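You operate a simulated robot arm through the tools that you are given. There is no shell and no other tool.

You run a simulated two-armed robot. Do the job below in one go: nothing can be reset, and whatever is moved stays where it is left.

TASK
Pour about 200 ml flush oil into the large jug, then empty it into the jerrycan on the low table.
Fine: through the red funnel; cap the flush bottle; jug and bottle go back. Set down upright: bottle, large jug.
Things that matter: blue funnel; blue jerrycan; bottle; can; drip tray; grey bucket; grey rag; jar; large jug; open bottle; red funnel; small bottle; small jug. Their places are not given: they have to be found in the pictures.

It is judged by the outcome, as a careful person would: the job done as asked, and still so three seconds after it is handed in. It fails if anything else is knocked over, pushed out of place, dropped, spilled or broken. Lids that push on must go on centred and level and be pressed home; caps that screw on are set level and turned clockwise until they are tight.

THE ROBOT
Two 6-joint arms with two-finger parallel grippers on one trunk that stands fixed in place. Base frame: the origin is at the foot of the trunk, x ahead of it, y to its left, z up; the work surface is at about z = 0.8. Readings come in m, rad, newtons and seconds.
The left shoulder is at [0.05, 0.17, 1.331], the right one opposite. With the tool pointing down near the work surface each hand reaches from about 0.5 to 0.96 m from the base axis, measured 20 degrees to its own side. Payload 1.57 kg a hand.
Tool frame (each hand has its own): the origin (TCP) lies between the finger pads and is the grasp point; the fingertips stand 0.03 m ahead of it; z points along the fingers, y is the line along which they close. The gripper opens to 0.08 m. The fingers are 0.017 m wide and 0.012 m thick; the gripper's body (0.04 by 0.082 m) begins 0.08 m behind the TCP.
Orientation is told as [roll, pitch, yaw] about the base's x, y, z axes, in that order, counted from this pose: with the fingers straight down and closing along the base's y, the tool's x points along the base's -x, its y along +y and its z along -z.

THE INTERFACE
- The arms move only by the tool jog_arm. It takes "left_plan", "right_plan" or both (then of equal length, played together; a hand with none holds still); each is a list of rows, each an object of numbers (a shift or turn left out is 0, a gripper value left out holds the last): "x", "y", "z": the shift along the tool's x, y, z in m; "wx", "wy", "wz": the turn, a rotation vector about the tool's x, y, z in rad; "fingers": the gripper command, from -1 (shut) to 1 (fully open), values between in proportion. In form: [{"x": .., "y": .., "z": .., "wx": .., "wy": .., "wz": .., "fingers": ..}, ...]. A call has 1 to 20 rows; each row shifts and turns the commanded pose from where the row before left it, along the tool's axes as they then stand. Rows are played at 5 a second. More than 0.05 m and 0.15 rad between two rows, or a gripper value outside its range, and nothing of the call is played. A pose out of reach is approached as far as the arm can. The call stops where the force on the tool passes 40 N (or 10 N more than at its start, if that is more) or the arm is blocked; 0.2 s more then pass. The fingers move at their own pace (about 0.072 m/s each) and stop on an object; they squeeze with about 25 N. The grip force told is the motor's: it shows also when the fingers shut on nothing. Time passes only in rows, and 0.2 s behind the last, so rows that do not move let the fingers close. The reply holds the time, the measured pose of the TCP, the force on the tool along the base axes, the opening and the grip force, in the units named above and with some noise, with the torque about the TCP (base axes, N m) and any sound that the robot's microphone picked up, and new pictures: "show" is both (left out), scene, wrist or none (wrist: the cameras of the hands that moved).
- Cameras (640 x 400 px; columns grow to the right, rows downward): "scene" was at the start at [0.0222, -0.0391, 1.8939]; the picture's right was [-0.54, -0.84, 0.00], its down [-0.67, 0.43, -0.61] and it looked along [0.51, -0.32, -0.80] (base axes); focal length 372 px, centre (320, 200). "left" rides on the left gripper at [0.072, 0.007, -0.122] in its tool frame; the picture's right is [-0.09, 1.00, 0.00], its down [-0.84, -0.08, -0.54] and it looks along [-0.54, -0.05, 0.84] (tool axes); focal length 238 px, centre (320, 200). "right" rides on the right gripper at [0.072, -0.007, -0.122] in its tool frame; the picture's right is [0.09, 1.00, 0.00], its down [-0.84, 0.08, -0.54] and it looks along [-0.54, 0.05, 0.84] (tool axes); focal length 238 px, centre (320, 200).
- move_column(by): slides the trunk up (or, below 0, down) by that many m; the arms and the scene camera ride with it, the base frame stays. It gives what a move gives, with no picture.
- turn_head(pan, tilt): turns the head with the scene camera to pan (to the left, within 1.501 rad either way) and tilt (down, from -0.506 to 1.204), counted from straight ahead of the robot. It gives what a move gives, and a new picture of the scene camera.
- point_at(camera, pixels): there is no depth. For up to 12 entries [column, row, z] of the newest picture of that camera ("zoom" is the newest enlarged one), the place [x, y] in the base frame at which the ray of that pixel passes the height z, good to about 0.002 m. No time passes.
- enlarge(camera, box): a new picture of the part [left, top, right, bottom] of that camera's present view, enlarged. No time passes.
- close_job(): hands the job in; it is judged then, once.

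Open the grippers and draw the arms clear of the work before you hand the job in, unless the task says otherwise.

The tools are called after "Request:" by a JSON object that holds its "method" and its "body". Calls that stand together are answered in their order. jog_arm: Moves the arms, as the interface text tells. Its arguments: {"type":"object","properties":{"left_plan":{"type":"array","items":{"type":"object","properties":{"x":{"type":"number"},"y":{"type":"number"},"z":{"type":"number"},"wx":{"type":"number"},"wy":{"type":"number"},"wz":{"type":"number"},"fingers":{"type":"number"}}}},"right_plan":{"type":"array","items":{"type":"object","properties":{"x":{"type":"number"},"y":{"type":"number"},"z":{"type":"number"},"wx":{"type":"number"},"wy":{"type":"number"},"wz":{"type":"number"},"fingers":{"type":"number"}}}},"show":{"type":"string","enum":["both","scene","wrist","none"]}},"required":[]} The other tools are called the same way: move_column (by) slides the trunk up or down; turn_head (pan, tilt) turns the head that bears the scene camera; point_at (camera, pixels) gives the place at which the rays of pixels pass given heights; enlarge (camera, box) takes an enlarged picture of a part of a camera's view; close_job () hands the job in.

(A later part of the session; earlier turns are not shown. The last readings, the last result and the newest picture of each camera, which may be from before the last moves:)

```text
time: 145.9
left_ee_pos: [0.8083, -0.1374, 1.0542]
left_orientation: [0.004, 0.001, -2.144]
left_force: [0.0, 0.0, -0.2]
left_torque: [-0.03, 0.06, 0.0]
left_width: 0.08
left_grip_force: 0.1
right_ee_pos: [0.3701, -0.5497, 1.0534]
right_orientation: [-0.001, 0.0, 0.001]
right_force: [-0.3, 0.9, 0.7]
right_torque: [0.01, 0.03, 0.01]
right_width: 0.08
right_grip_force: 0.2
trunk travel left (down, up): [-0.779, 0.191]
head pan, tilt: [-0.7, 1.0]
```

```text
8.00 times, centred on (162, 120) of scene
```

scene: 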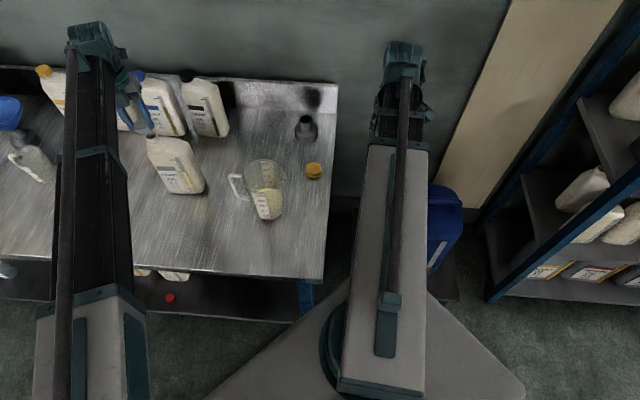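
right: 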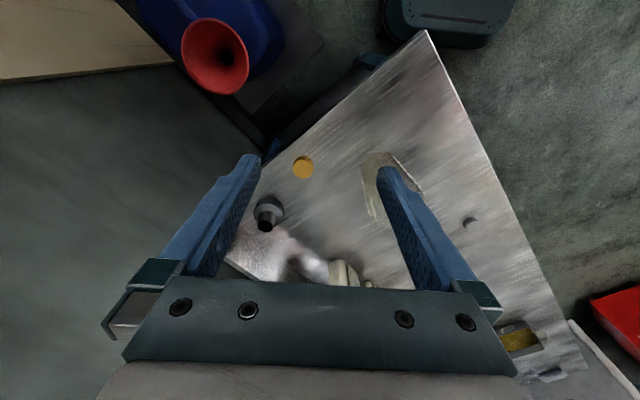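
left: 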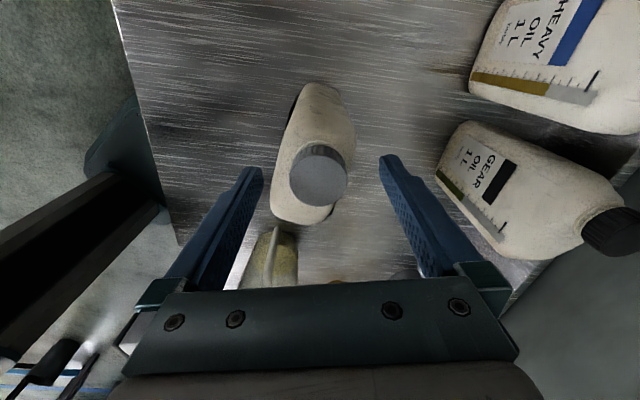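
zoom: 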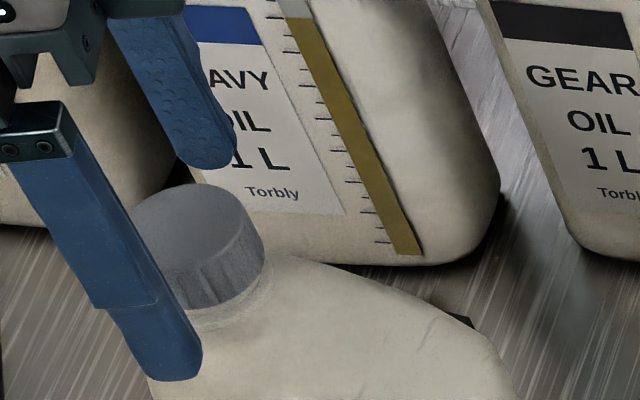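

The cap sits level on the neck; the bottle is ~8° turned. I turn the open hand back counter-clockwise to regrip and continue tightening.

Request:
{"method": "jog_arm", "body": {"left_plan": [{"wz": -0.15}, {"wz": -0.15}, {"wz": -0.15}, {"wz": -0.15}, {"wz": -0.15}, {"wz": -0.15}, {"wz": -0.15}, {"wz": -0.15}, {"wz": -0.15}, {"wz": -0.15}, {"wz": -0.15}, {"wz": -0.15}, {"wz": -0.15}, {"wz": -0.15}, {"wz": -0.15}, {"wz": -0.15}, {"wz": -0.15}, {"wz": -0.15}, {"wz": -0.15}, {"wz": -0.15}], "show": "none"}}

Request:
{"method": "jog_arm", "body": {"left_plan": [{"wz": -0.15}, {"wz": -0.15}, {"wz": -0.15}, {"wz": -0.15}, {"wz": -0.15}, {"wz": -0.15}, {"wz": -0.15}, {"wz": -0.15}, {"wz": -0.15}, {}], "show": "both"}}

Request:
{"method": "enlarge", "body": {"camera": "scene", "box": [137, 95, 187, 145]}}

```text
time: 150.1
left_ee_pos: [0.8076, -0.1362, 1.0544]
left_orientation: [-0.005, -0.001, 0.859]
left_force: [0.0, -1.5, 0.0]
left_torque: [0.0, 0.04, 0.02]
left_width: 0.0799
left_grip_force: 0.2
right_ee_pos: [0.3699, -0.5499, 1.0534]
right_orientation: [-0.001, -0.002, 0.0]
right_force: [0.2, 0.3, -0.8]
right_torque: [0.02, -0.01, 0.02]
right_width: 0.0799
right_grip_force: 0.1
trunk travel left (down, up): [-0.779, 0.191]
head pan, tilt: [-0.7, 1.0]
```

```text
time: 152.3
left_ee_pos: [0.8083, -0.1372, 1.0535]
left_orientation: [-0.001, 0.004, 2.206]
left_force: [0.9, -0.2, 0.7]
left_torque: [0.0, 0.01, -0.01]
left_width: 0.0798
left_grip_force: 0.0
right_ee_pos: [0.3705, -0.5502, 1.0533]
right_orientation: [0.0, 0.0, 0.0]
right_force: [0.0, 1.1, -0.9]
right_torque: [-0.04, -0.01, 0.03]
right_width: 0.0796
right_grip_force: 0.1
trunk travel left (down, up): [-0.779, 0.191]
head pan, tilt: [-0.7, 1.0]
```

scene: 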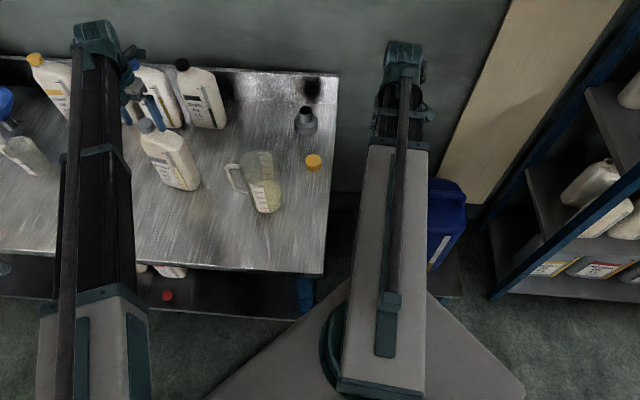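
left: 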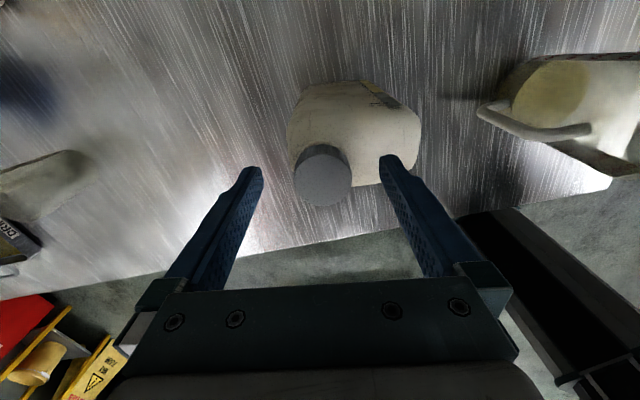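

```text
8.00 times, centred on (162, 120) of scene
```

zoom: 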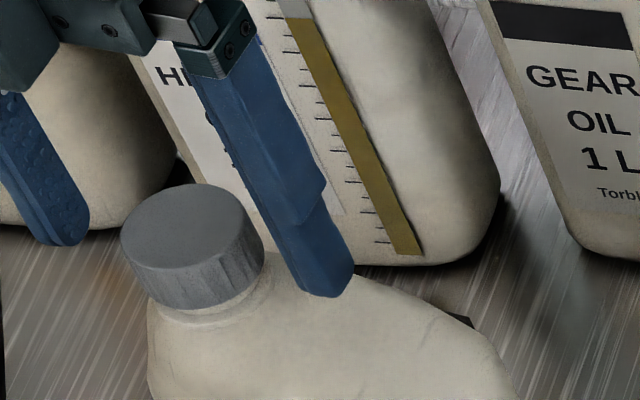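

The cap sits nearly down with a small gap left. I regrip it, press a little and turn clockwise again.

Request:
{"method": "jog_arm", "body": {"left_plan": [{"fingers": -0.3}, {"fingers": -1}, {"fingers": -1}, {"fingers": -1}], "show": "none"}}

Request:
{"method": "move_column", "body": {"by": -0.002}}

Request:
{"method": "jog_arm", "body": {"left_plan": [{"wz": 0.15}, {"wz": 0.15}, {"wz": 0.15}, {"wz": 0.15}], "show": "none"}}

Request:
{"method": "enlarge", "body": {"camera": "scene", "box": [137, 95, 187, 145]}}

```text
time: 153.3
left_ee_pos: [0.8079, -0.1371, 1.0536]
left_orientation: [0.0, 0.005, 2.204]
left_force: [-0.5, -1.1, 0.2]
left_torque: [-0.09, 0.06, -0.02]
left_width: 0.0358
left_grip_force: 25.5
right_ee_pos: [0.3699, -0.5501, 1.0529]
right_orientation: [0.0, 0.0, 0.0]
right_force: [0.2, 0.2, -0.1]
right_torque: [-0.01, 0.03, -0.01]
right_width: 0.0799
right_grip_force: 0.1
trunk travel left (down, up): [-0.779, 0.191]
head pan, tilt: [-0.7, 1.0]
```

```text
time: 153.8
left_ee_pos: [0.8079, -0.1378, 1.0531]
left_orientation: [-0.002, 0.005, 2.204]
left_force: [-0.2, -3.2, 13.9]
left_torque: [-0.07, 0.03, -0.01]
left_width: 0.0359
left_grip_force: 24.8
right_ee_pos: [0.3695, -0.5507, 1.0517]
right_orientation: [0.0, 0.0, 0.001]
right_force: [-0.5, 0.1, -0.1]
right_torque: [0.0, 0.0, 0.0]
right_width: 0.0801
right_grip_force: 0.1
trunk travel left (down, up): [-0.777, 0.193]
head pan, tilt: [-0.7, 1.0]
```

```text
time: 154.8
left_ee_pos: [0.807, -0.1374, 1.0532]
left_orientation: [-0.003, 0.002, 1.602]
left_force: [-1.3, -1.6, 10.4]
left_torque: [-0.2, 0.09, 0.0]
left_width: 0.0359
left_grip_force: 25.0
right_ee_pos: [0.3698, -0.5492, 1.0519]
right_orientation: [0.0, 0.0, 0.0]
right_force: [-0.4, -0.3, 0.2]
right_torque: [0.01, 0.02, 0.02]
right_width: 0.08
right_grip_force: 0.0
trunk travel left (down, up): [-0.777, 0.193]
head pan, tilt: [-0.7, 1.0]
```

```text
8.00 times, centred on (162, 120) of scene
```

zoom: 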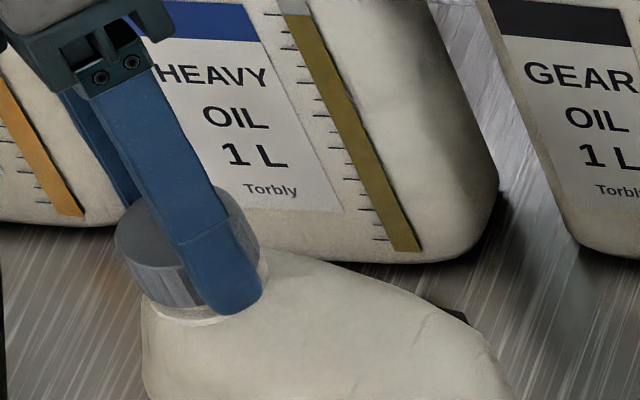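

The push force fell as the cap threaded down. I continue turning.

Request:
{"method": "jog_arm", "body": {"left_plan": [{"wz": 0.15}, {"wz": 0.15}, {"wz": 0.15}, {"wz": 0.15}, {"wz": 0.15}, {"wz": 0.15}, {"wz": 0.15}, {"wz": 0.15}], "show": "none"}}

Request:
{"method": "enlarge", "body": {"camera": "scene", "box": [137, 95, 237, 175]}}

```text
time: 156.7
left_ee_pos: [0.8075, -0.1373, 1.0509]
left_orientation: [-0.004, 0.0, 0.403]
left_force: [3.5, 1.9, 6.5]
left_torque: [0.06, -0.15, 0.02]
left_width: 0.036
left_grip_force: 24.9
right_ee_pos: [0.3723, -0.549, 1.0518]
right_orientation: [-0.001, -0.001, 0.001]
right_force: [-0.3, 0.0, -0.7]
right_torque: [0.02, 0.01, 0.01]
right_width: 0.0798
right_grip_force: 0.0
trunk travel left (down, up): [-0.777, 0.193]
head pan, tilt: [-0.7, 1.0]
```

```text
5.00 times, centred on (187, 135) of scene
```

zoom: 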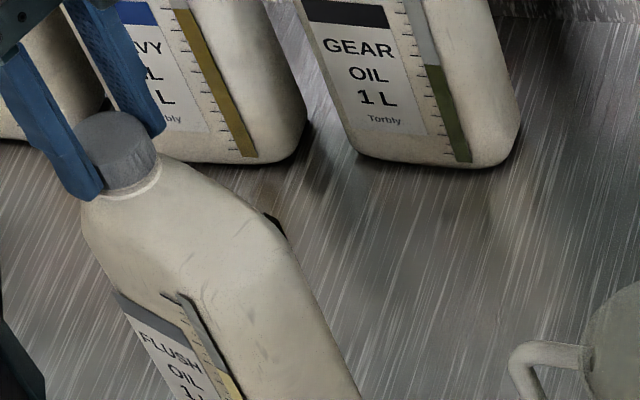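

The bottle is now turning along with the cap, so the thread is resisting. I press harder (~25 N) so the bench friction holds the bottle and turn a bit more.

Request:
{"method": "move_column", "body": {"by": -0.002}}

Request:
{"method": "jog_arm", "body": {"left_plan": [{"wz": 0.1}, {"wz": 0.1}, {"wz": 0.1}], "show": "none"}}

Request:
{"method": "enlarge", "body": {"camera": "scene", "box": [137, 95, 237, 175]}}

```text
time: 157.2
left_ee_pos: [0.8074, -0.1368, 1.0504]
left_orientation: [-0.003, 0.0, 0.406]
left_force: [10.1, 1.5, 26.3]
left_torque: [0.05, -0.28, -0.02]
left_width: 0.0361
left_grip_force: 24.6
right_ee_pos: [0.37, -0.5497, 1.0508]
right_orientation: [0.001, -0.003, 0.001]
right_force: [0.3, 0.4, -0.1]
right_torque: [-0.06, 0.01, 0.03]
right_width: 0.08
right_grip_force: 0.0
trunk travel left (down, up): [-0.775, 0.195]
head pan, tilt: [-0.7, 1.0]
```

```text
time: 158.0
left_ee_pos: [0.8079, -0.1386, 1.0498]
left_orientation: [-0.004, -0.004, 0.103]
left_force: [7.6, 0.6, 22.8]
left_torque: [0.01, -0.28, 0.02]
left_width: 0.0363
left_grip_force: 24.8
right_ee_pos: [0.3707, -0.5502, 1.0514]
right_orientation: [0.0, 0.001, 0.001]
right_force: [0.0, -0.6, 0.0]
right_torque: [-0.05, 0.0, -0.02]
right_width: 0.0799
right_grip_force: 0.1
trunk travel left (down, up): [-0.775, 0.195]
head pan, tilt: [-0.7, 1.0]
```

```text
5.00 times, centred on (187, 135) of scene
```

zoom: 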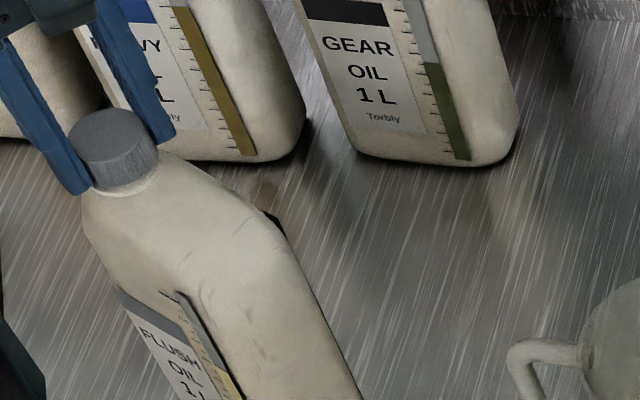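

Under heavier push the bottle stays while the cap still turns and sinks slightly. I continue 0.6 rad.

Request:
{"method": "jog_arm", "body": {"left_plan": [{"wz": 0.1}, {"wz": 0.1}, {"wz": 0.1}, {"wz": 0.1}, {"wz": 0.1}, {"wz": 0.1}], "show": "none"}}

Request:
{"method": "enlarge", "body": {"camera": "scene", "box": [137, 95, 237, 175]}}

```text
time: 159.4
left_ee_pos: [0.8055, -0.139, 1.0503]
left_orientation: [-0.001, -0.002, -0.498]
left_force: [-3.0, -0.2, 7.6]
left_torque: [-0.24, 0.48, 0.07]
left_width: 0.0363
left_grip_force: 25.2
right_ee_pos: [0.3703, -0.549, 1.0497]
right_orientation: [-0.001, 0.0, 0.0]
right_force: [-0.9, 0.9, 0.0]
right_torque: [-0.01, 0.02, 0.01]
right_width: 0.08
right_grip_force: 0.0
trunk travel left (down, up): [-0.775, 0.195]
head pan, tilt: [-0.7, 1.0]
```

```text
5.00 times, centred on (187, 135) of scene
```

zoom: 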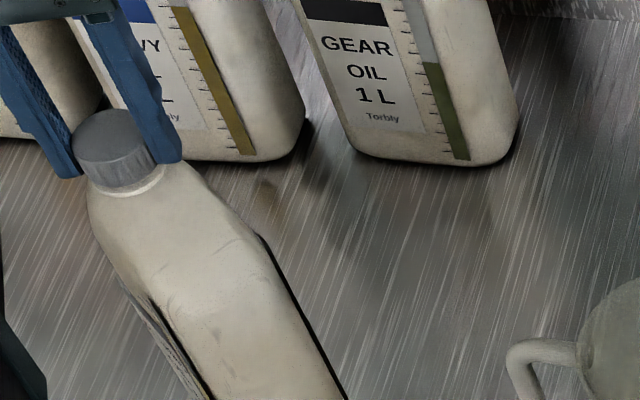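

Now the bottle turns with the cap, so it has come tight. I'll compare how this cap sits against the factory-closed GEAR and HEAVY bottles.

Request:
{"method": "enlarge", "body": {"camera": "scene", "box": [145, 105, 180, 140]}}

Request:
{"method": "enlarge", "body": {"camera": "scene", "box": [170, 45, 205, 80]}}

```text
11.43 times, centred on (162, 122) of scene
```

zoom: 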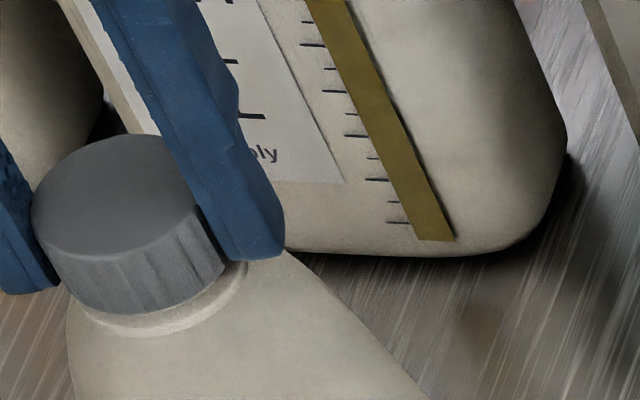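

```text
11.43 times, centred on (188, 62) of scene
```

zoom: 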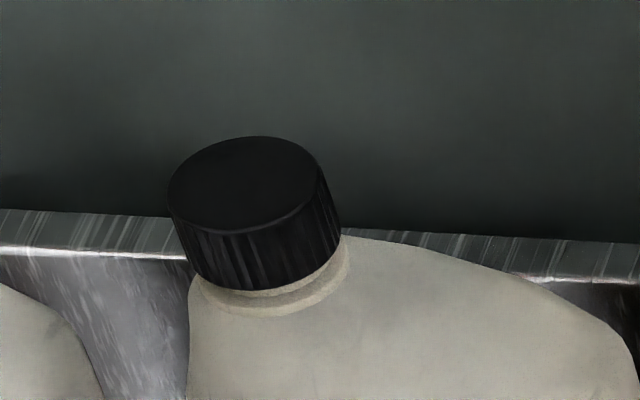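

The cap sits as low as the closed bottles' caps. I test tightness: compare the wrist view before and after another 0.3 rad of turn with a firm push.

Request:
{"method": "move_column", "body": {"by": -0.0015}}

Request:
{"method": "enlarge", "body": {"camera": "left", "box": [220, 40, 420, 240]}}

Request:
{"method": "jog_arm", "body": {"left_plan": [{"wz": 0.1}, {"wz": 0.1}, {"wz": 0.1}], "show": "none"}}

Request:
{"method": "enlarge", "body": {"camera": "left", "box": [220, 40, 420, 240]}}

```text
time: 159.9
left_ee_pos: [0.806, -0.1384, 1.051]
left_orientation: [0.002, -0.005, -0.496]
left_force: [-3.1, -1.7, 20.1]
left_torque: [-0.04, 0.35, 0.03]
left_width: 0.0365
left_grip_force: 24.9
right_ee_pos: [0.3688, -0.55, 1.0487]
right_orientation: [-0.001, -0.002, 0.0]
right_force: [-0.2, 0.0, -0.6]
right_torque: [-0.04, 0.0, -0.01]
right_width: 0.0799
right_grip_force: 0.0
trunk travel left (down, up): [-0.773, 0.197]
head pan, tilt: [-0.7, 1.0]
```

```text
2.00 times, centred on (320, 140) of left
```

zoom: 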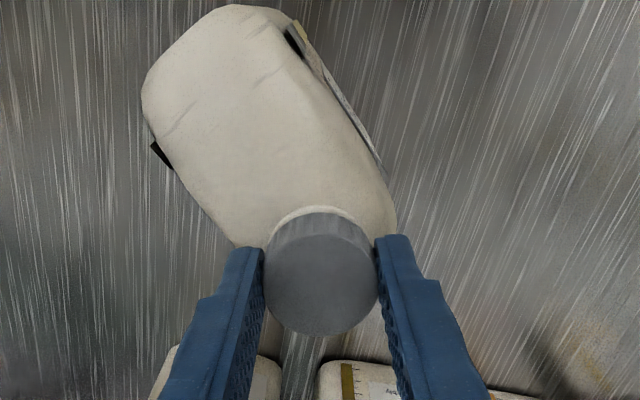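

```text
time: 160.7
left_ee_pos: [0.8064, -0.1369, 1.0493]
left_orientation: [0.002, -0.003, -0.796]
left_force: [-3.9, 3.6, 15.5]
left_torque: [0.43, 0.33, 0.05]
left_width: 0.0367
left_grip_force: 25.3
right_ee_pos: [0.3702, -0.5503, 1.0495]
right_orientation: [0.0, 0.0, 0.0]
right_force: [0.4, 0.3, 0.1]
right_torque: [0.0, -0.02, 0.02]
right_width: 0.0795
right_grip_force: 0.1
trunk travel left (down, up): [-0.773, 0.197]
head pan, tilt: [-0.7, 1.0]
```

```text
2.00 times, centred on (320, 140) of left
```

zoom: 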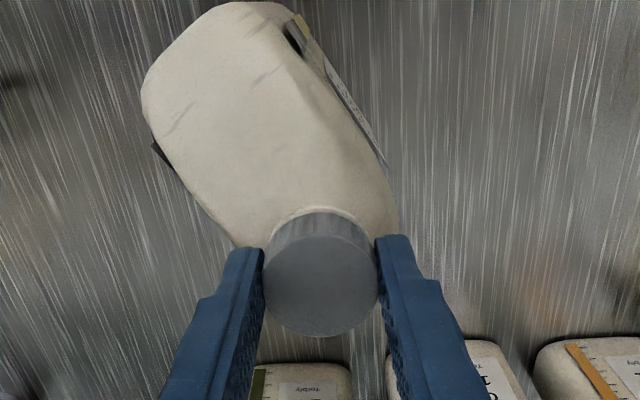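

The bottle follows the cap 1:1 in the wrist view, so the cap is tight for this push. One more firm tightening at ~30 N to be sure.

Request:
{"method": "move_column", "body": {"by": -0.0015}}

Request:
{"method": "jog_arm", "body": {"left_plan": [{"wz": 0.1}, {"wz": 0.1}, {"wz": 0.1}], "show": "none"}}

Request:
{"method": "enlarge", "body": {"camera": "left", "box": [220, 40, 420, 240]}}

```text
time: 161.2
left_ee_pos: [0.8056, -0.1376, 1.0496]
left_orientation: [0.002, -0.004, -0.796]
left_force: [-3.4, 2.3, 26.9]
left_torque: [0.09, 0.11, -0.02]
left_width: 0.0364
left_grip_force: 25.3
right_ee_pos: [0.3693, -0.5484, 1.0478]
right_orientation: [-0.001, -0.002, 0.001]
right_force: [-0.3, -0.3, 0.1]
right_torque: [0.01, 0.0, 0.0]
right_width: 0.0799
right_grip_force: 0.1
trunk travel left (down, up): [-0.772, 0.198]
head pan, tilt: [-0.7, 1.0]
```

```text
time: 162.0
left_ee_pos: [0.8089, -0.1382, 1.0477]
left_orientation: [0.004, -0.005, -1.096]
left_force: [5.4, -0.7, 22.4]
left_torque: [-0.23, -0.28, 0.23]
left_width: 0.0361
left_grip_force: 24.9
right_ee_pos: [0.3705, -0.5509, 1.047]
right_orientation: [-0.001, -0.001, -0.001]
right_force: [0.4, 0.1, 0.0]
right_torque: [0.01, -0.03, 0.03]
right_width: 0.08
right_grip_force: 0.0
trunk travel left (down, up): [-0.772, 0.198]
head pan, tilt: [-0.7, 1.0]
```

```text
2.00 times, centred on (320, 140) of left
```

zoom: 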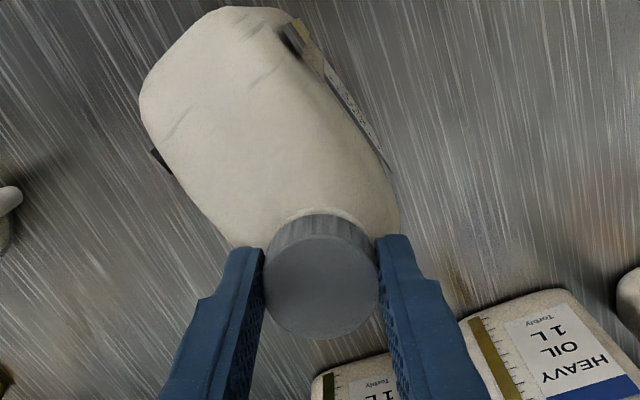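

Torque 0.23 N·m resisted and the bottle still follows – the cap is tight. I unload, release the cap and rise.

Request:
{"method": "move_column", "body": {"by": 0.002}}

Request:
{"method": "jog_arm", "body": {"left_plan": [{"fingers": -0.3}, {"fingers": 0.5}, {"fingers": 1}, {"fingers": 1}], "show": "none"}}

Request:
{"method": "move_column", "body": {"by": 0.12}}

Request:
{"method": "jog_arm", "body": {"left_plan": [{"wz": -0.1}, {"wz": -0.1}, {"wz": -0.1}, {"wz": -0.133}, {}], "show": "both"}}

Request:
{"method": "enlarge", "body": {"camera": "left", "box": [200, 0, 440, 200]}}

```text
time: 162.5
left_ee_pos: [0.8085, -0.1387, 1.0481]
left_orientation: [0.002, -0.004, -1.096]
left_force: [2.1, -1.2, 0.7]
left_torque: [-0.21, -0.19, 0.03]
left_width: 0.0364
left_grip_force: 25.2
right_ee_pos: [0.3704, -0.551, 1.0482]
right_orientation: [0.0, 0.001, 0.001]
right_force: [1.1, 0.4, 0.2]
right_torque: [0.0, -0.01, 0.01]
right_width: 0.0802
right_grip_force: 0.1
trunk travel left (down, up): [-0.774, 0.196]
head pan, tilt: [-0.7, 1.0]
```

```text
time: 163.5
left_ee_pos: [0.8083, -0.1376, 1.0493]
left_orientation: [0.003, -0.005, -1.095]
left_force: [0.3, -0.3, -0.6]
left_torque: [-0.03, 0.0, 0.03]
left_width: 0.0801
left_grip_force: 0.0
right_ee_pos: [0.3708, -0.5501, 1.0481]
right_orientation: [-0.002, 0.001, 0.001]
right_force: [0.1, -0.7, 0.0]
right_torque: [-0.01, 0.01, -0.01]
right_width: 0.0799
right_grip_force: 0.0
trunk travel left (down, up): [-0.774, 0.196]
head pan, tilt: [-0.7, 1.0]
```

```text
time: 165.0
left_ee_pos: [0.8093, -0.1385, 1.1686]
left_orientation: [0.002, -0.002, -1.094]
left_force: [0.2, -0.1, 1.1]
left_torque: [-0.02, -0.01, 0.0]
left_width: 0.0799
left_grip_force: 0.0
right_ee_pos: [0.3695, -0.5503, 1.1691]
right_orientation: [0.0, 0.002, 0.001]
right_force: [0.0, 0.7, -0.1]
right_torque: [0.01, 0.02, 0.0]
right_width: 0.0799
right_grip_force: 0.1
trunk travel left (down, up): [-0.894, 0.076]
head pan, tilt: [-0.7, 1.0]
```

```text
time: 166.2
left_ee_pos: [0.8094, -0.1394, 1.168]
left_orientation: [-0.002, -0.004, -0.661]
left_force: [-0.1, 0.1, 0.4]
left_torque: [-0.04, -0.01, -0.01]
left_width: 0.0803
left_grip_force: 0.1
right_ee_pos: [0.3714, -0.5504, 1.1695]
right_orientation: [-0.001, 0.001, 0.0]
right_force: [-0.3, -0.3, 0.2]
right_torque: [0.01, 0.01, -0.01]
right_width: 0.08
right_grip_force: 0.1
trunk travel left (down, up): [-0.894, 0.076]
head pan, tilt: [-0.7, 1.0]
```

scene: 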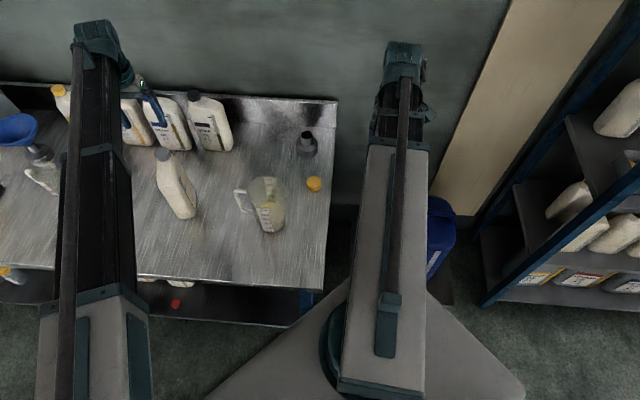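
left: 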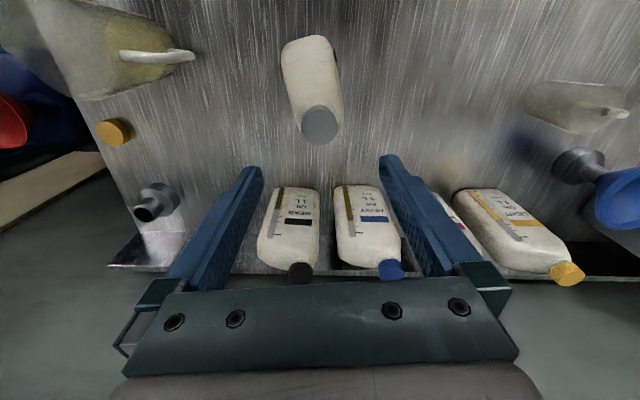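

```text
2.00 times, centred on (320, 100) of left
```

zoom: 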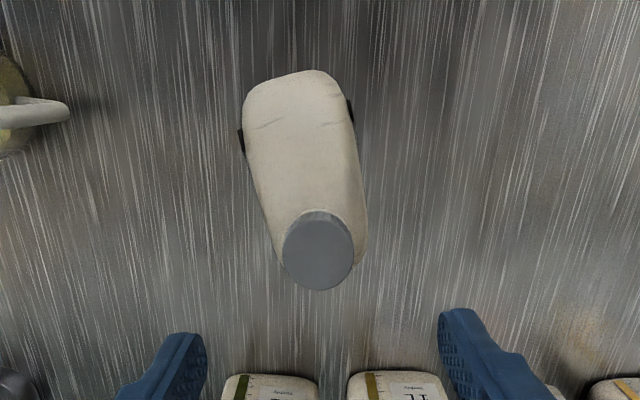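

The capped bottle stands level but turned about 80°. I query the cap and body positions to grip the body and turn it back.

Request:
{"method": "point_at", "body": {"camera": "zoom", "pixels": [[318, 250, 1.037], [283, 250, 1.037], [354, 250, 1.037], [250, 150, 0.95], [354, 150, 0.95], [262, 200, 0.95], [363, 200, 0.95], [300, 72, 0.95]]}}

```text
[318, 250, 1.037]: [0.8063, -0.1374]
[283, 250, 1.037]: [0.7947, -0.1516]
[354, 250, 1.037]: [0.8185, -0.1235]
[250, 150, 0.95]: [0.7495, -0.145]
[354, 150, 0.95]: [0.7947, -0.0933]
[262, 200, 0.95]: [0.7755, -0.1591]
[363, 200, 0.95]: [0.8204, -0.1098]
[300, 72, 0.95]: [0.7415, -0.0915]
```

Bottle axis is now at about -30°, cap at (0.8065,-0.1375). I align the hand over the body, 50 mm behind the cap, and lower part way.

Request:
{"method": "jog_arm", "body": {"left_plan": [{"wz": -0.137}, {"x": 0.0267}, {"x": 0.0267}, {}], "show": "none"}}

Request:
{"method": "move_column", "body": {"by": -0.12}}

Request:
{"method": "enlarge", "body": {"camera": "left", "box": [160, 0, 480, 300]}}

```text
time: 167.2
left_ee_pos: [0.7621, -0.1128, 1.1685]
left_orientation: [-0.001, -0.003, -0.524]
left_force: [0.2, -0.3, -0.6]
left_torque: [0.01, -0.01, 0.02]
left_width: 0.0802
left_grip_force: 0.1
right_ee_pos: [0.3716, -0.5498, 1.1685]
right_orientation: [0.0, -0.001, 0.001]
right_force: [-0.1, -0.3, 0.2]
right_torque: [0.0, -0.01, -0.04]
right_width: 0.0801
right_grip_force: 0.0
trunk travel left (down, up): [-0.894, 0.076]
head pan, tilt: [-0.7, 1.0]
```

```text
time: 168.7
left_ee_pos: [0.7615, -0.1123, 1.0486]
left_orientation: [0.001, -0.002, -0.525]
left_force: [0.4, -0.4, 0.0]
left_torque: [0.03, 0.02, 0.01]
left_width: 0.0797
left_grip_force: 0.1
right_ee_pos: [0.3713, -0.5505, 1.0487]
right_orientation: [-0.001, 0.0, 0.001]
right_force: [-0.6, 0.4, -0.4]
right_torque: [0.02, 0.01, 0.02]
right_width: 0.0798
right_grip_force: 0.1
trunk travel left (down, up): [-0.774, 0.196]
head pan, tilt: [-0.7, 1.0]
```

```text
1.33 times, centred on (320, 150) of left
```

zoom: 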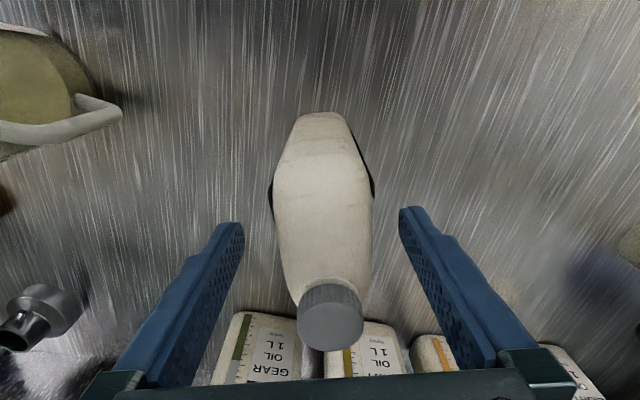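

Request:
{"method": "point_at", "body": {"camera": "zoom", "pixels": [[280, 220, 0.95], [372, 220, 0.95], [277, 180, 0.95], [372, 180, 0.95], [330, 322, 1.037]]}}

```text
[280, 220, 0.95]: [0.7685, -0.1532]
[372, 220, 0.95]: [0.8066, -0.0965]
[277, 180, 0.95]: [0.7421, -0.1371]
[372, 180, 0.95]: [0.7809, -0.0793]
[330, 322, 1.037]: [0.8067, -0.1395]
```

Body midline is ~3 mm toward +tool-y and a touch rotated; I correct, then lower in steps.

Request:
{"method": "jog_arm", "body": {"left_plan": [{"y": 0.003, "wz": 0.04}, {}], "show": "none"}}

Request:
{"method": "move_column", "body": {"by": -0.06}}

Request:
{"method": "enlarge", "body": {"camera": "left", "box": [160, 0, 480, 300]}}

Request:
{"method": "enlarge", "body": {"camera": "scene", "box": [100, 50, 240, 200]}}

```text
time: 169.3
left_ee_pos: [0.7647, -0.1104, 1.0484]
left_orientation: [0.001, -0.005, -0.566]
left_force: [0.9, 0.1, 0.2]
left_torque: [-0.01, 0.03, -0.02]
left_width: 0.0803
left_grip_force: 0.0
right_ee_pos: [0.3719, -0.5505, 1.0488]
right_orientation: [-0.001, 0.002, -0.001]
right_force: [0.0, -0.2, 0.3]
right_torque: [-0.03, 0.03, 0.01]
right_width: 0.0802
right_grip_force: 0.1
trunk travel left (down, up): [-0.774, 0.196]
head pan, tilt: [-0.7, 1.0]
```

```text
time: 170.3
left_ee_pos: [0.7639, -0.11, 0.9893]
left_orientation: [0.001, -0.004, -0.564]
left_force: [0.0, -0.5, -0.3]
left_torque: [0.04, 0.01, 0.0]
left_width: 0.0802
left_grip_force: 0.1
right_ee_pos: [0.3699, -0.5506, 0.9877]
right_orientation: [-0.001, -0.001, 0.0]
right_force: [-0.2, -0.6, -0.2]
right_torque: [-0.01, -0.03, 0.02]
right_width: 0.08
right_grip_force: 0.0
trunk travel left (down, up): [-0.714, 0.256]
head pan, tilt: [-0.7, 1.0]
```

```text
1.33 times, centred on (320, 150) of left
```

zoom: 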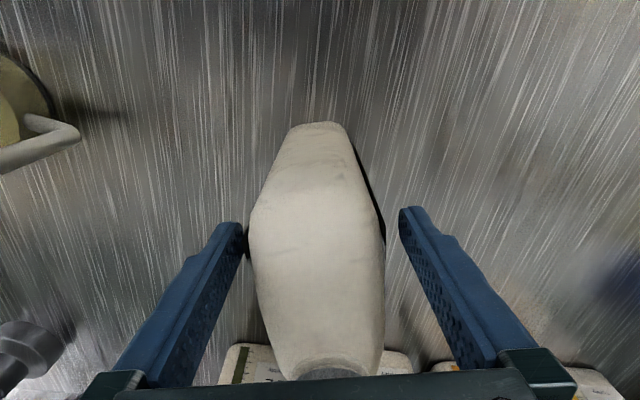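

```text
2.67 times, centred on (170, 125) of scene
```

zoom: 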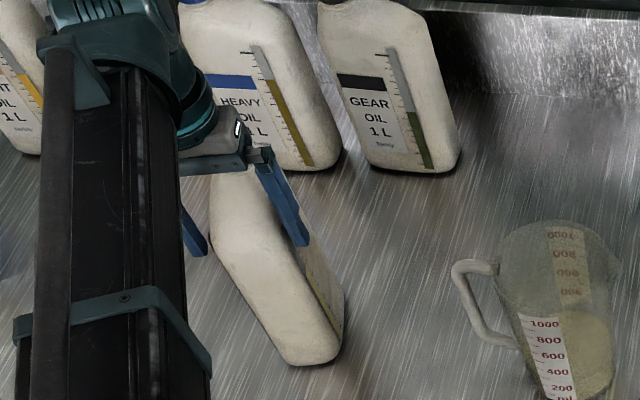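

Centred. I lower the remaining 57 mm in two steps and grip.

Request:
{"method": "move_column", "body": {"by": -0.04}}

Request:
{"method": "move_column", "body": {"by": -0.016}}

Request:
{"method": "jog_arm", "body": {"left_plan": [{"fingers": 0.4}, {"fingers": -1}, {"fingers": -1}, {"fingers": -1}], "show": "none"}}

Request:
{"method": "enlarge", "body": {"camera": "scene", "box": [100, 30, 240, 180]}}

```text
time: 171.0
left_ee_pos: [0.7641, -0.111, 0.9553]
left_orientation: [0.003, -0.015, -0.565]
left_force: [-0.1, -1.1, 26.1]
left_torque: [-0.54, -0.85, -0.03]
left_width: 0.0798
left_grip_force: 0.0
right_ee_pos: [0.3705, -0.5497, 0.9547]
right_orientation: [0.001, -0.002, -0.001]
right_force: [0.2, -0.5, 0.7]
right_torque: [0.03, 0.0, -0.01]
right_width: 0.0802
right_grip_force: 0.1
trunk travel left (down, up): [-0.679, 0.291]
head pan, tilt: [-0.7, 1.0]
stopped: the force on the tool passed its limit at 101 N (the readings are from after the stop); the commanded pose is now the measured one
```

```text
time: 171.3
left_ee_pos: [0.7648, -0.1106, 0.9548]
left_orientation: [0.001, -0.02, -0.566]
left_force: [-2.6, -0.1, 30.5]
left_torque: [-0.69, -1.13, 0.0]
left_width: 0.0801
left_grip_force: 0.0
right_ee_pos: [0.3689, -0.5498, 0.9542]
right_orientation: [0.0, -0.001, -0.001]
right_force: [-0.2, -0.1, -0.1]
right_torque: [-0.02, 0.01, 0.01]
right_width: 0.0798
right_grip_force: 0.1
trunk travel left (down, up): [-0.678, 0.292]
head pan, tilt: [-0.7, 1.0]
stopped: the force on the tool passed its limit at 57 N (the readings are from after the stop); the commanded pose is now the measured one
```

```text
time: 172.3
left_ee_pos: [0.7635, -0.1125, 0.9551]
left_orientation: [0.001, -0.018, -0.565]
left_force: [-3.2, -6.1, 34.0]
left_torque: [-2.07, -0.17, 0.01]
left_width: 0.0612
left_grip_force: 25.4
right_ee_pos: [0.3681, -0.5505, 0.9548]
right_orientation: [-0.001, -0.002, -0.002]
right_force: [-0.2, -0.2, 0.6]
right_torque: [-0.01, 0.03, -0.01]
right_width: 0.08
right_grip_force: 0.1
trunk travel left (down, up): [-0.678, 0.292]
head pan, tilt: [-0.7, 1.0]
```

```text
2.67 times, centred on (170, 105) of scene
```

zoom: 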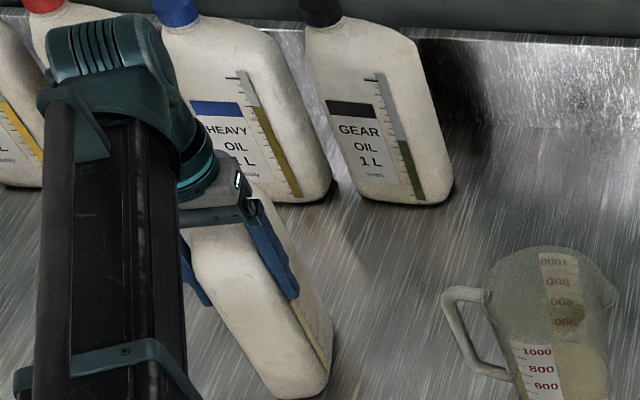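

The palm struck the cap's top (its body reaches further on this side than I reckoned), pressing the cap down. I open, back off upward and inspect before anything else.

Request:
{"method": "jog_arm", "body": {"left_plan": [{"fingers": 0}, {"fingers": 1}, {"fingers": 1}], "show": "none"}}

Request:
{"method": "move_column", "body": {"by": 0.1}}

Request:
{"method": "jog_arm", "body": {"left_plan": [{}], "show": "both"}}

Request:
{"method": "enlarge", "body": {"camera": "left", "box": [160, 0, 480, 300]}}

Request:
{"method": "enlarge", "body": {"camera": "scene", "box": [120, 90, 260, 230]}}

```text
time: 173.1
left_ee_pos: [0.7638, -0.1099, 0.9547]
left_orientation: [0.003, -0.017, -0.565]
left_force: [-1.1, -5.3, 35.9]
left_torque: [-0.39, -1.21, -0.15]
left_width: 0.0802
left_grip_force: 0.0
right_ee_pos: [0.3689, -0.5498, 0.9553]
right_orientation: [0.001, -0.001, 0.0]
right_force: [0.4, -0.3, -0.3]
right_torque: [0.01, 0.0, 0.01]
right_width: 0.0799
right_grip_force: 0.2
trunk travel left (down, up): [-0.678, 0.292]
head pan, tilt: [-0.7, 1.0]
```

```text
time: 174.4
left_ee_pos: [0.7665, -0.1112, 1.0534]
left_orientation: [0.003, -0.015, -0.565]
left_force: [0.7, 0.3, -0.2]
left_torque: [-0.01, -0.01, -0.02]
left_width: 0.0796
left_grip_force: 0.1
right_ee_pos: [0.3716, -0.5505, 1.0526]
right_orientation: [0.001, 0.002, -0.001]
right_force: [0.3, 0.3, -0.2]
right_torque: [0.04, 0.02, 0.04]
right_width: 0.0798
right_grip_force: 0.0
trunk travel left (down, up): [-0.778, 0.192]
head pan, tilt: [-0.7, 1.0]
```

```text
time: 174.8
left_ee_pos: [0.766, -0.1119, 1.0523]
left_orientation: [-0.001, -0.016, -0.562]
left_force: [0.3, 0.0, -0.2]
left_torque: [0.02, -0.01, 0.03]
left_width: 0.08
left_grip_force: 0.2
right_ee_pos: [0.371, -0.5494, 1.0536]
right_orientation: [0.0, 0.001, 0.001]
right_force: [-0.6, 0.3, 0.1]
right_torque: [-0.01, 0.01, 0.0]
right_width: 0.08
right_grip_force: 0.0
trunk travel left (down, up): [-0.778, 0.192]
head pan, tilt: [-0.7, 1.0]
```

scene: 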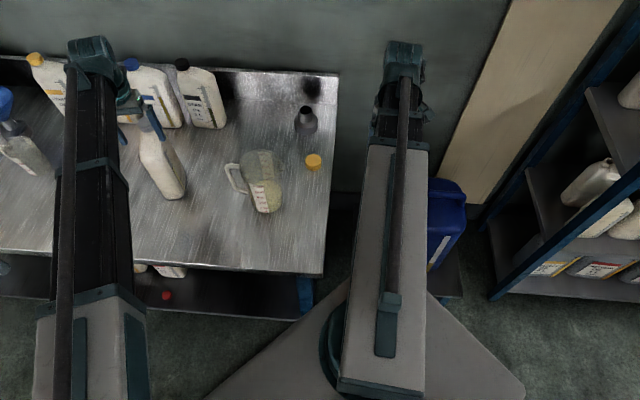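
left: 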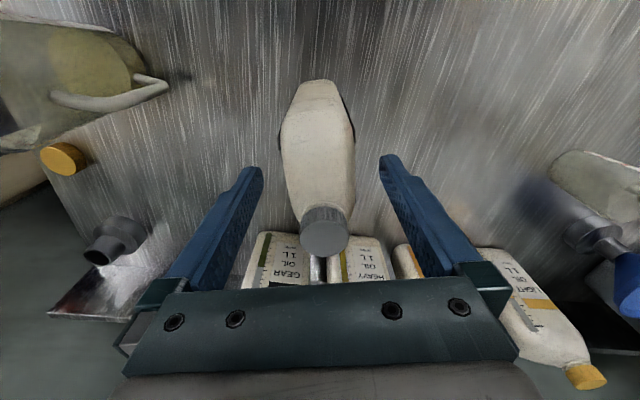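

```text
1.33 times, centred on (320, 150) of left
```

zoom: 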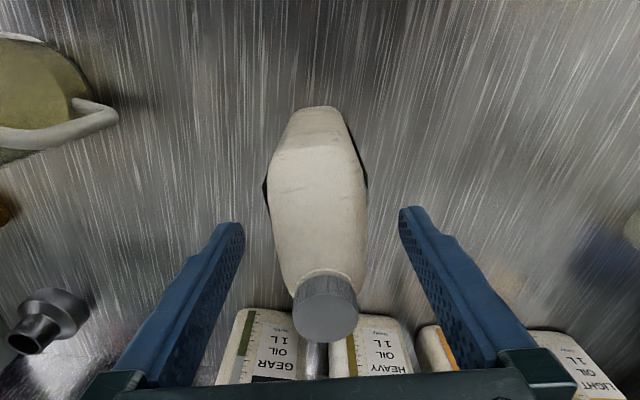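

```text
2.86 times, centred on (190, 160) of scene
```

zoom: 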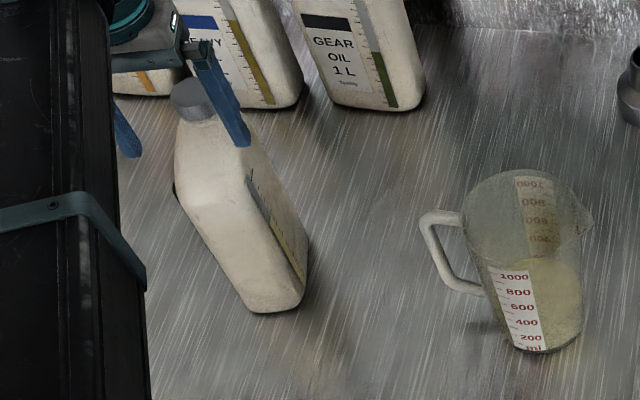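

Bottle upright and cap still on. I fix the small pitch error and grip higher this time (TCP 0.967, palm ~12 mm above the cap), just to turn the bottle back.

Request:
{"method": "jog_arm", "body": {"left_plan": [{"wy": 0.016}, {}], "show": "none"}}

Request:
{"method": "move_column", "body": {"by": -0.07}}

Request:
{"method": "move_column", "body": {"by": -0.014}}

Request:
{"method": "enlarge", "body": {"camera": "left", "box": [160, 0, 480, 300]}}

```text
time: 175.4
left_ee_pos: [0.7665, -0.1111, 1.0535]
left_orientation: [0.001, 0.002, -0.565]
left_force: [-0.8, 0.0, 0.3]
left_torque: [0.01, -0.01, -0.02]
left_width: 0.08
left_grip_force: 0.0
right_ee_pos: [0.3722, -0.5506, 1.0524]
right_orientation: [0.0, 0.0, 0.0]
right_force: [-1.3, 1.3, -0.2]
right_torque: [-0.03, 0.0, 0.01]
right_width: 0.0804
right_grip_force: 0.1
trunk travel left (down, up): [-0.778, 0.192]
head pan, tilt: [-0.7, 1.0]
```

```text
time: 176.5
left_ee_pos: [0.7667, -0.1102, 0.9833]
left_orientation: [0.003, 0.002, -0.563]
left_force: [-0.1, -0.1, -0.8]
left_torque: [0.0, 0.02, -0.01]
left_width: 0.0803
left_grip_force: 0.1
right_ee_pos: [0.3724, -0.5495, 0.9829]
right_orientation: [-0.001, 0.0, 0.002]
right_force: [-0.1, 1.0, 0.4]
right_torque: [0.03, 0.02, 0.01]
right_width: 0.08
right_grip_force: 0.0
trunk travel left (down, up): [-0.708, 0.262]
head pan, tilt: [-0.7, 1.0]
```

```text
time: 177.1
left_ee_pos: [0.7665, -0.111, 0.9692]
left_orientation: [0.002, 0.003, -0.564]
left_force: [-0.5, 0.5, -0.3]
left_torque: [0.01, -0.01, -0.01]
left_width: 0.08
left_grip_force: 0.0
right_ee_pos: [0.3717, -0.5488, 0.9693]
right_orientation: [-0.001, 0.0, 0.0]
right_force: [0.6, 0.4, 0.1]
right_torque: [-0.01, 0.0, 0.02]
right_width: 0.0802
right_grip_force: 0.0
trunk travel left (down, up): [-0.694, 0.276]
head pan, tilt: [-0.7, 1.0]
```

```text
1.33 times, centred on (320, 150) of left
```

zoom: 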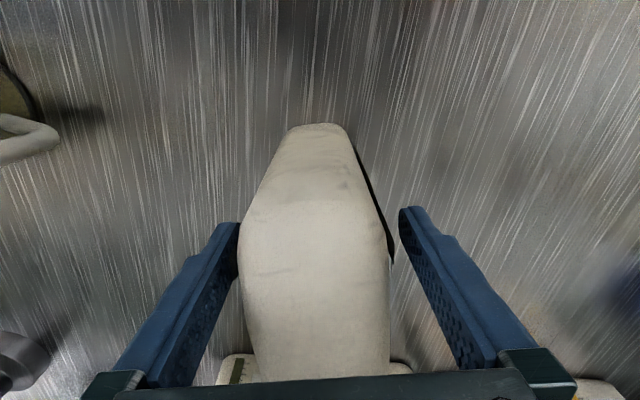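

Body is ~2 mm left of the fingers' middle; I shift and close, then lift slightly.

Request:
{"method": "jog_arm", "body": {"left_plan": [{"y": -0.002}, {"fingers": 0.4}, {"fingers": -1}, {"fingers": -1}, {"fingers": -1}], "show": "none"}}

Request:
{"method": "move_column", "body": {"by": 0.012}}

Request:
{"method": "enlarge", "body": {"camera": "scene", "box": [100, 50, 240, 190]}}

```text
time: 178.3
left_ee_pos: [0.7651, -0.1137, 0.9689]
left_orientation: [0.001, -0.001, -0.565]
left_force: [-1.2, -1.9, 0.0]
left_torque: [-0.1, 0.08, -0.03]
left_width: 0.0612
left_grip_force: 24.8
right_ee_pos: [0.3714, -0.5503, 0.9689]
right_orientation: [0.0, -0.001, 0.0]
right_force: [0.4, 0.2, -0.3]
right_torque: [0.0, 0.02, 0.0]
right_width: 0.08
right_grip_force: 0.0
trunk travel left (down, up): [-0.694, 0.276]
head pan, tilt: [-0.7, 1.0]
```

```text
time: 178.9
left_ee_pos: [0.7659, -0.1133, 0.9801]
left_orientation: [0.002, 0.002, -0.563]
left_force: [0.2, -0.1, -7.0]
left_torque: [0.09, 0.19, 0.03]
left_width: 0.061
left_grip_force: 24.8
right_ee_pos: [0.372, -0.5507, 0.9799]
right_orientation: [0.0, 0.001, 0.0]
right_force: [0.3, -0.2, 0.7]
right_torque: [0.01, 0.01, -0.01]
right_width: 0.08
right_grip_force: 0.1
trunk travel left (down, up): [-0.706, 0.264]
head pan, tilt: [-0.7, 1.0]
```

```text
2.86 times, centred on (170, 120) of scene
```

zoom: 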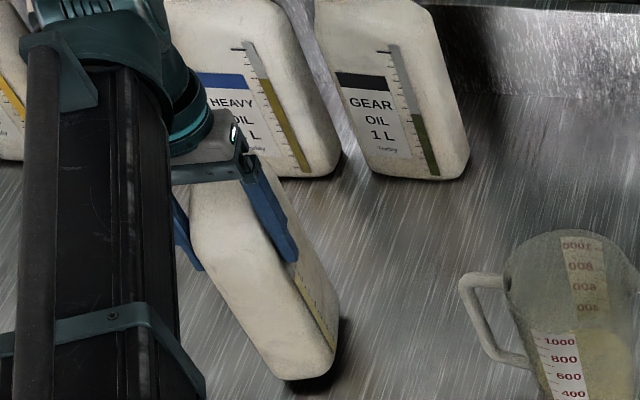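

Lifted cleanly. For safety I raise it above its neighbours, then turn it ~82° back and move to the original spot.

Request:
{"method": "move_column", "body": {"by": 0.2}}

Request:
{"method": "jog_arm", "body": {"left_plan": [{"wz": -0.143}, {"wz": -0.143}, {"wz": -0.143}, {"wz": -0.143}, {"wz": -0.143}, {"wz": -0.143}, {"wz": -0.143}, {"wz": -0.143}, {"wz": -0.143}, {"wz": -0.142}, {}], "show": "none"}}

```text
time: 181.1
left_ee_pos: [0.767, -0.1124, 1.1802]
left_orientation: [0.003, 0.001, -0.564]
left_force: [0.0, 0.7, -6.8]
left_torque: [0.11, 0.14, 0.0]
left_width: 0.0612
left_grip_force: 24.9
right_ee_pos: [0.3716, -0.5507, 1.181]
right_orientation: [0.001, 0.002, 0.0]
right_force: [-0.5, -0.2, -0.1]
right_torque: [0.01, -0.01, 0.0]
right_width: 0.0802
right_grip_force: 0.0
trunk travel left (down, up): [-0.906, 0.064]
head pan, tilt: [-0.7, 1.0]
```

```text
time: 183.5
left_ee_pos: [0.7668, -0.1113, 1.1813]
left_orientation: [0.003, 0.001, 0.865]
left_force: [0.3, -0.6, -6.6]
left_torque: [-0.15, 0.14, 0.02]
left_width: 0.061
left_grip_force: 24.9
right_ee_pos: [0.3707, -0.5512, 1.1814]
right_orientation: [0.001, -0.002, -0.001]
right_force: [0.0, 0.1, 0.2]
right_torque: [0.0, 0.04, -0.02]
right_width: 0.0801
right_grip_force: 0.0
trunk travel left (down, up): [-0.906, 0.064]
head pan, tilt: [-0.7, 1.0]
```

Request:
{"method": "jog_arm", "body": {"left_plan": [{"x": 0.02025, "y": -0.02375}, {"x": 0.02025, "y": -0.02375}, {}, {}], "show": "both"}}

Request:
{"method": "enlarge", "body": {"camera": "scene", "box": [100, 60, 260, 220]}}

```text
time: 184.5
left_ee_pos: [0.7798, -0.1774, 1.1809]
left_orientation: [0.003, -0.001, 0.864]
left_force: [0.1, 0.6, -6.6]
left_torque: [-0.13, 0.13, 0.01]
left_width: 0.0611
left_grip_force: 25.4
right_ee_pos: [0.3717, -0.5499, 1.1814]
right_orientation: [-0.002, -0.001, 0.001]
right_force: [-0.1, -0.9, 0.4]
right_torque: [-0.05, 0.01, 0.01]
right_width: 0.0801
right_grip_force: 0.1
trunk travel left (down, up): [-0.906, 0.064]
head pan, tilt: [-0.7, 1.0]
```

scene: 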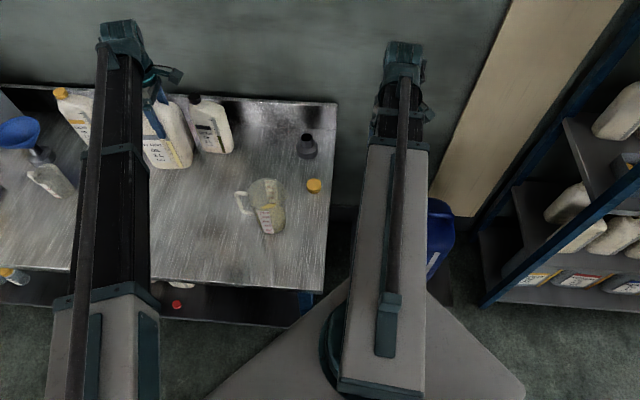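
left: 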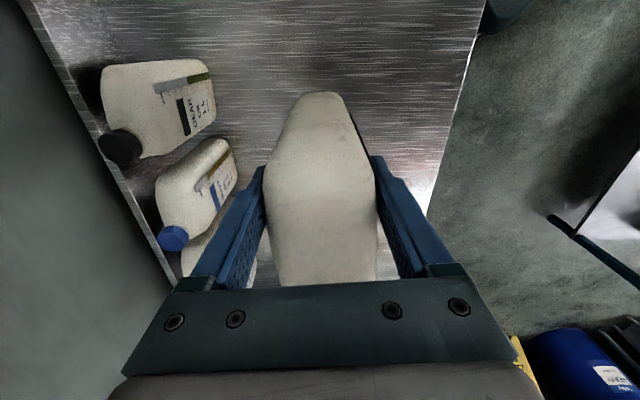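

```text
2.50 times, centred on (180, 140) of scene
```

zoom: 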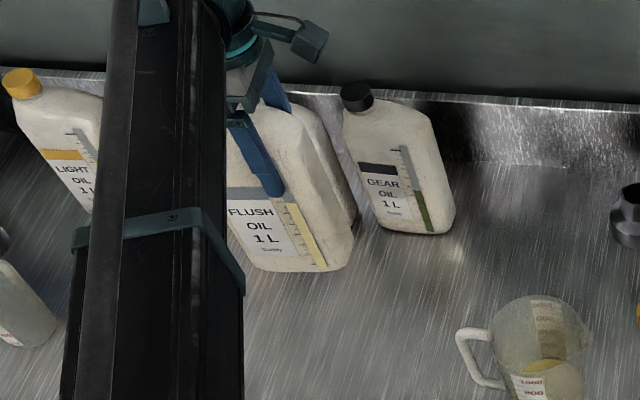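

I trim 5 mm in position, then lower to just above the bench.

Request:
{"method": "jog_arm", "body": {"left_plan": [{"y": 0.005, "x": -0.0006}, {}, {}], "show": "none"}}

Request:
{"method": "move_column", "body": {"by": -0.2}}

Request:
{"method": "enlarge", "body": {"camera": "scene", "box": [100, 40, 260, 200]}}

```text
time: 185.3
left_ee_pos: [0.7754, -0.1712, 1.1799]
left_orientation: [0.0, 0.0, 0.864]
left_force: [0.2, 0.1, -6.6]
left_torque: [-0.15, 0.13, -0.02]
left_width: 0.0611
left_grip_force: 25.1
right_ee_pos: [0.372, -0.5498, 1.1808]
right_orientation: [-0.001, 0.0, 0.0]
right_force: [-0.1, 0.4, -0.3]
right_torque: [0.01, 0.0, -0.01]
right_width: 0.0801
right_grip_force: 0.1
trunk travel left (down, up): [-0.906, 0.064]
head pan, tilt: [-0.7, 1.0]
```

```text
time: 187.4
left_ee_pos: [0.7745, -0.1713, 0.9805]
left_orientation: [0.002, -0.001, 0.866]
left_force: [0.4, 0.1, -6.6]
left_torque: [-0.12, 0.14, 0.02]
left_width: 0.061
left_grip_force: 24.7
right_ee_pos: [0.3714, -0.5505, 0.9808]
right_orientation: [0.0, 0.002, 0.002]
right_force: [0.3, 0.2, 0.8]
right_torque: [-0.02, -0.03, 0.02]
right_width: 0.08
right_grip_force: 0.0
trunk travel left (down, up): [-0.706, 0.264]
head pan, tilt: [-0.7, 1.0]
```

```text
2.50 times, centred on (180, 120) of scene
```

zoom: 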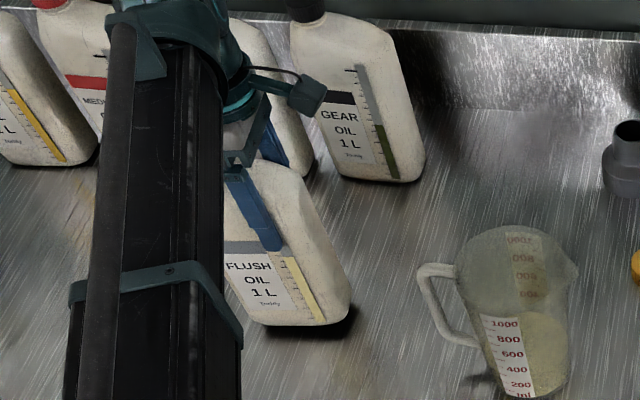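

Request:
{"method": "jog_arm", "body": {"left_plan": [{"y": -0.0026}, {}], "show": "none"}}

Request:
{"method": "move_column", "body": {"by": -0.009}}

Request:
{"method": "move_column", "body": {"by": -0.002}}

```text
time: 188.1
left_ee_pos: [0.7766, -0.1738, 0.9808]
left_orientation: [0.004, 0.0, 0.864]
left_force: [-0.2, 0.6, -6.2]
left_torque: [-0.16, 0.14, 0.03]
left_width: 0.0612
left_grip_force: 24.8
right_ee_pos: [0.3721, -0.5494, 0.9798]
right_orientation: [0.0, 0.0, 0.0]
right_force: [-1.0, -0.6, -1.1]
right_torque: [0.0, 0.01, 0.01]
right_width: 0.0801
right_grip_force: 0.1
trunk travel left (down, up): [-0.706, 0.264]
head pan, tilt: [-0.7, 1.0]
```

```text
time: 188.6
left_ee_pos: [0.7773, -0.1742, 0.9714]
left_orientation: [0.002, 0.0, 0.864]
left_force: [0.1, 0.5, -6.3]
left_torque: [-0.13, 0.09, 0.01]
left_width: 0.061
left_grip_force: 24.9
right_ee_pos: [0.3711, -0.5507, 0.972]
right_orientation: [0.001, 0.0, -0.001]
right_force: [0.2, 0.1, 0.7]
right_torque: [0.01, 0.02, 0.0]
right_width: 0.0799
right_grip_force: 0.0
trunk travel left (down, up): [-0.697, 0.273]
head pan, tilt: [-0.7, 1.0]
```

```text
time: 189.2
left_ee_pos: [0.7782, -0.1743, 0.9692]
left_orientation: [0.002, -0.001, 0.863]
left_force: [0.1, 0.8, -5.8]
left_torque: [-0.13, 0.11, -0.04]
left_width: 0.061
left_grip_force: 25.3
right_ee_pos: [0.372, -0.5499, 0.9701]
right_orientation: [-0.001, 0.0, -0.001]
right_force: [-0.7, 0.7, 0.2]
right_torque: [0.01, 0.0, -0.01]
right_width: 0.0799
right_grip_force: 0.0
trunk travel left (down, up): [-0.695, 0.275]
head pan, tilt: [-0.7, 1.0]
```

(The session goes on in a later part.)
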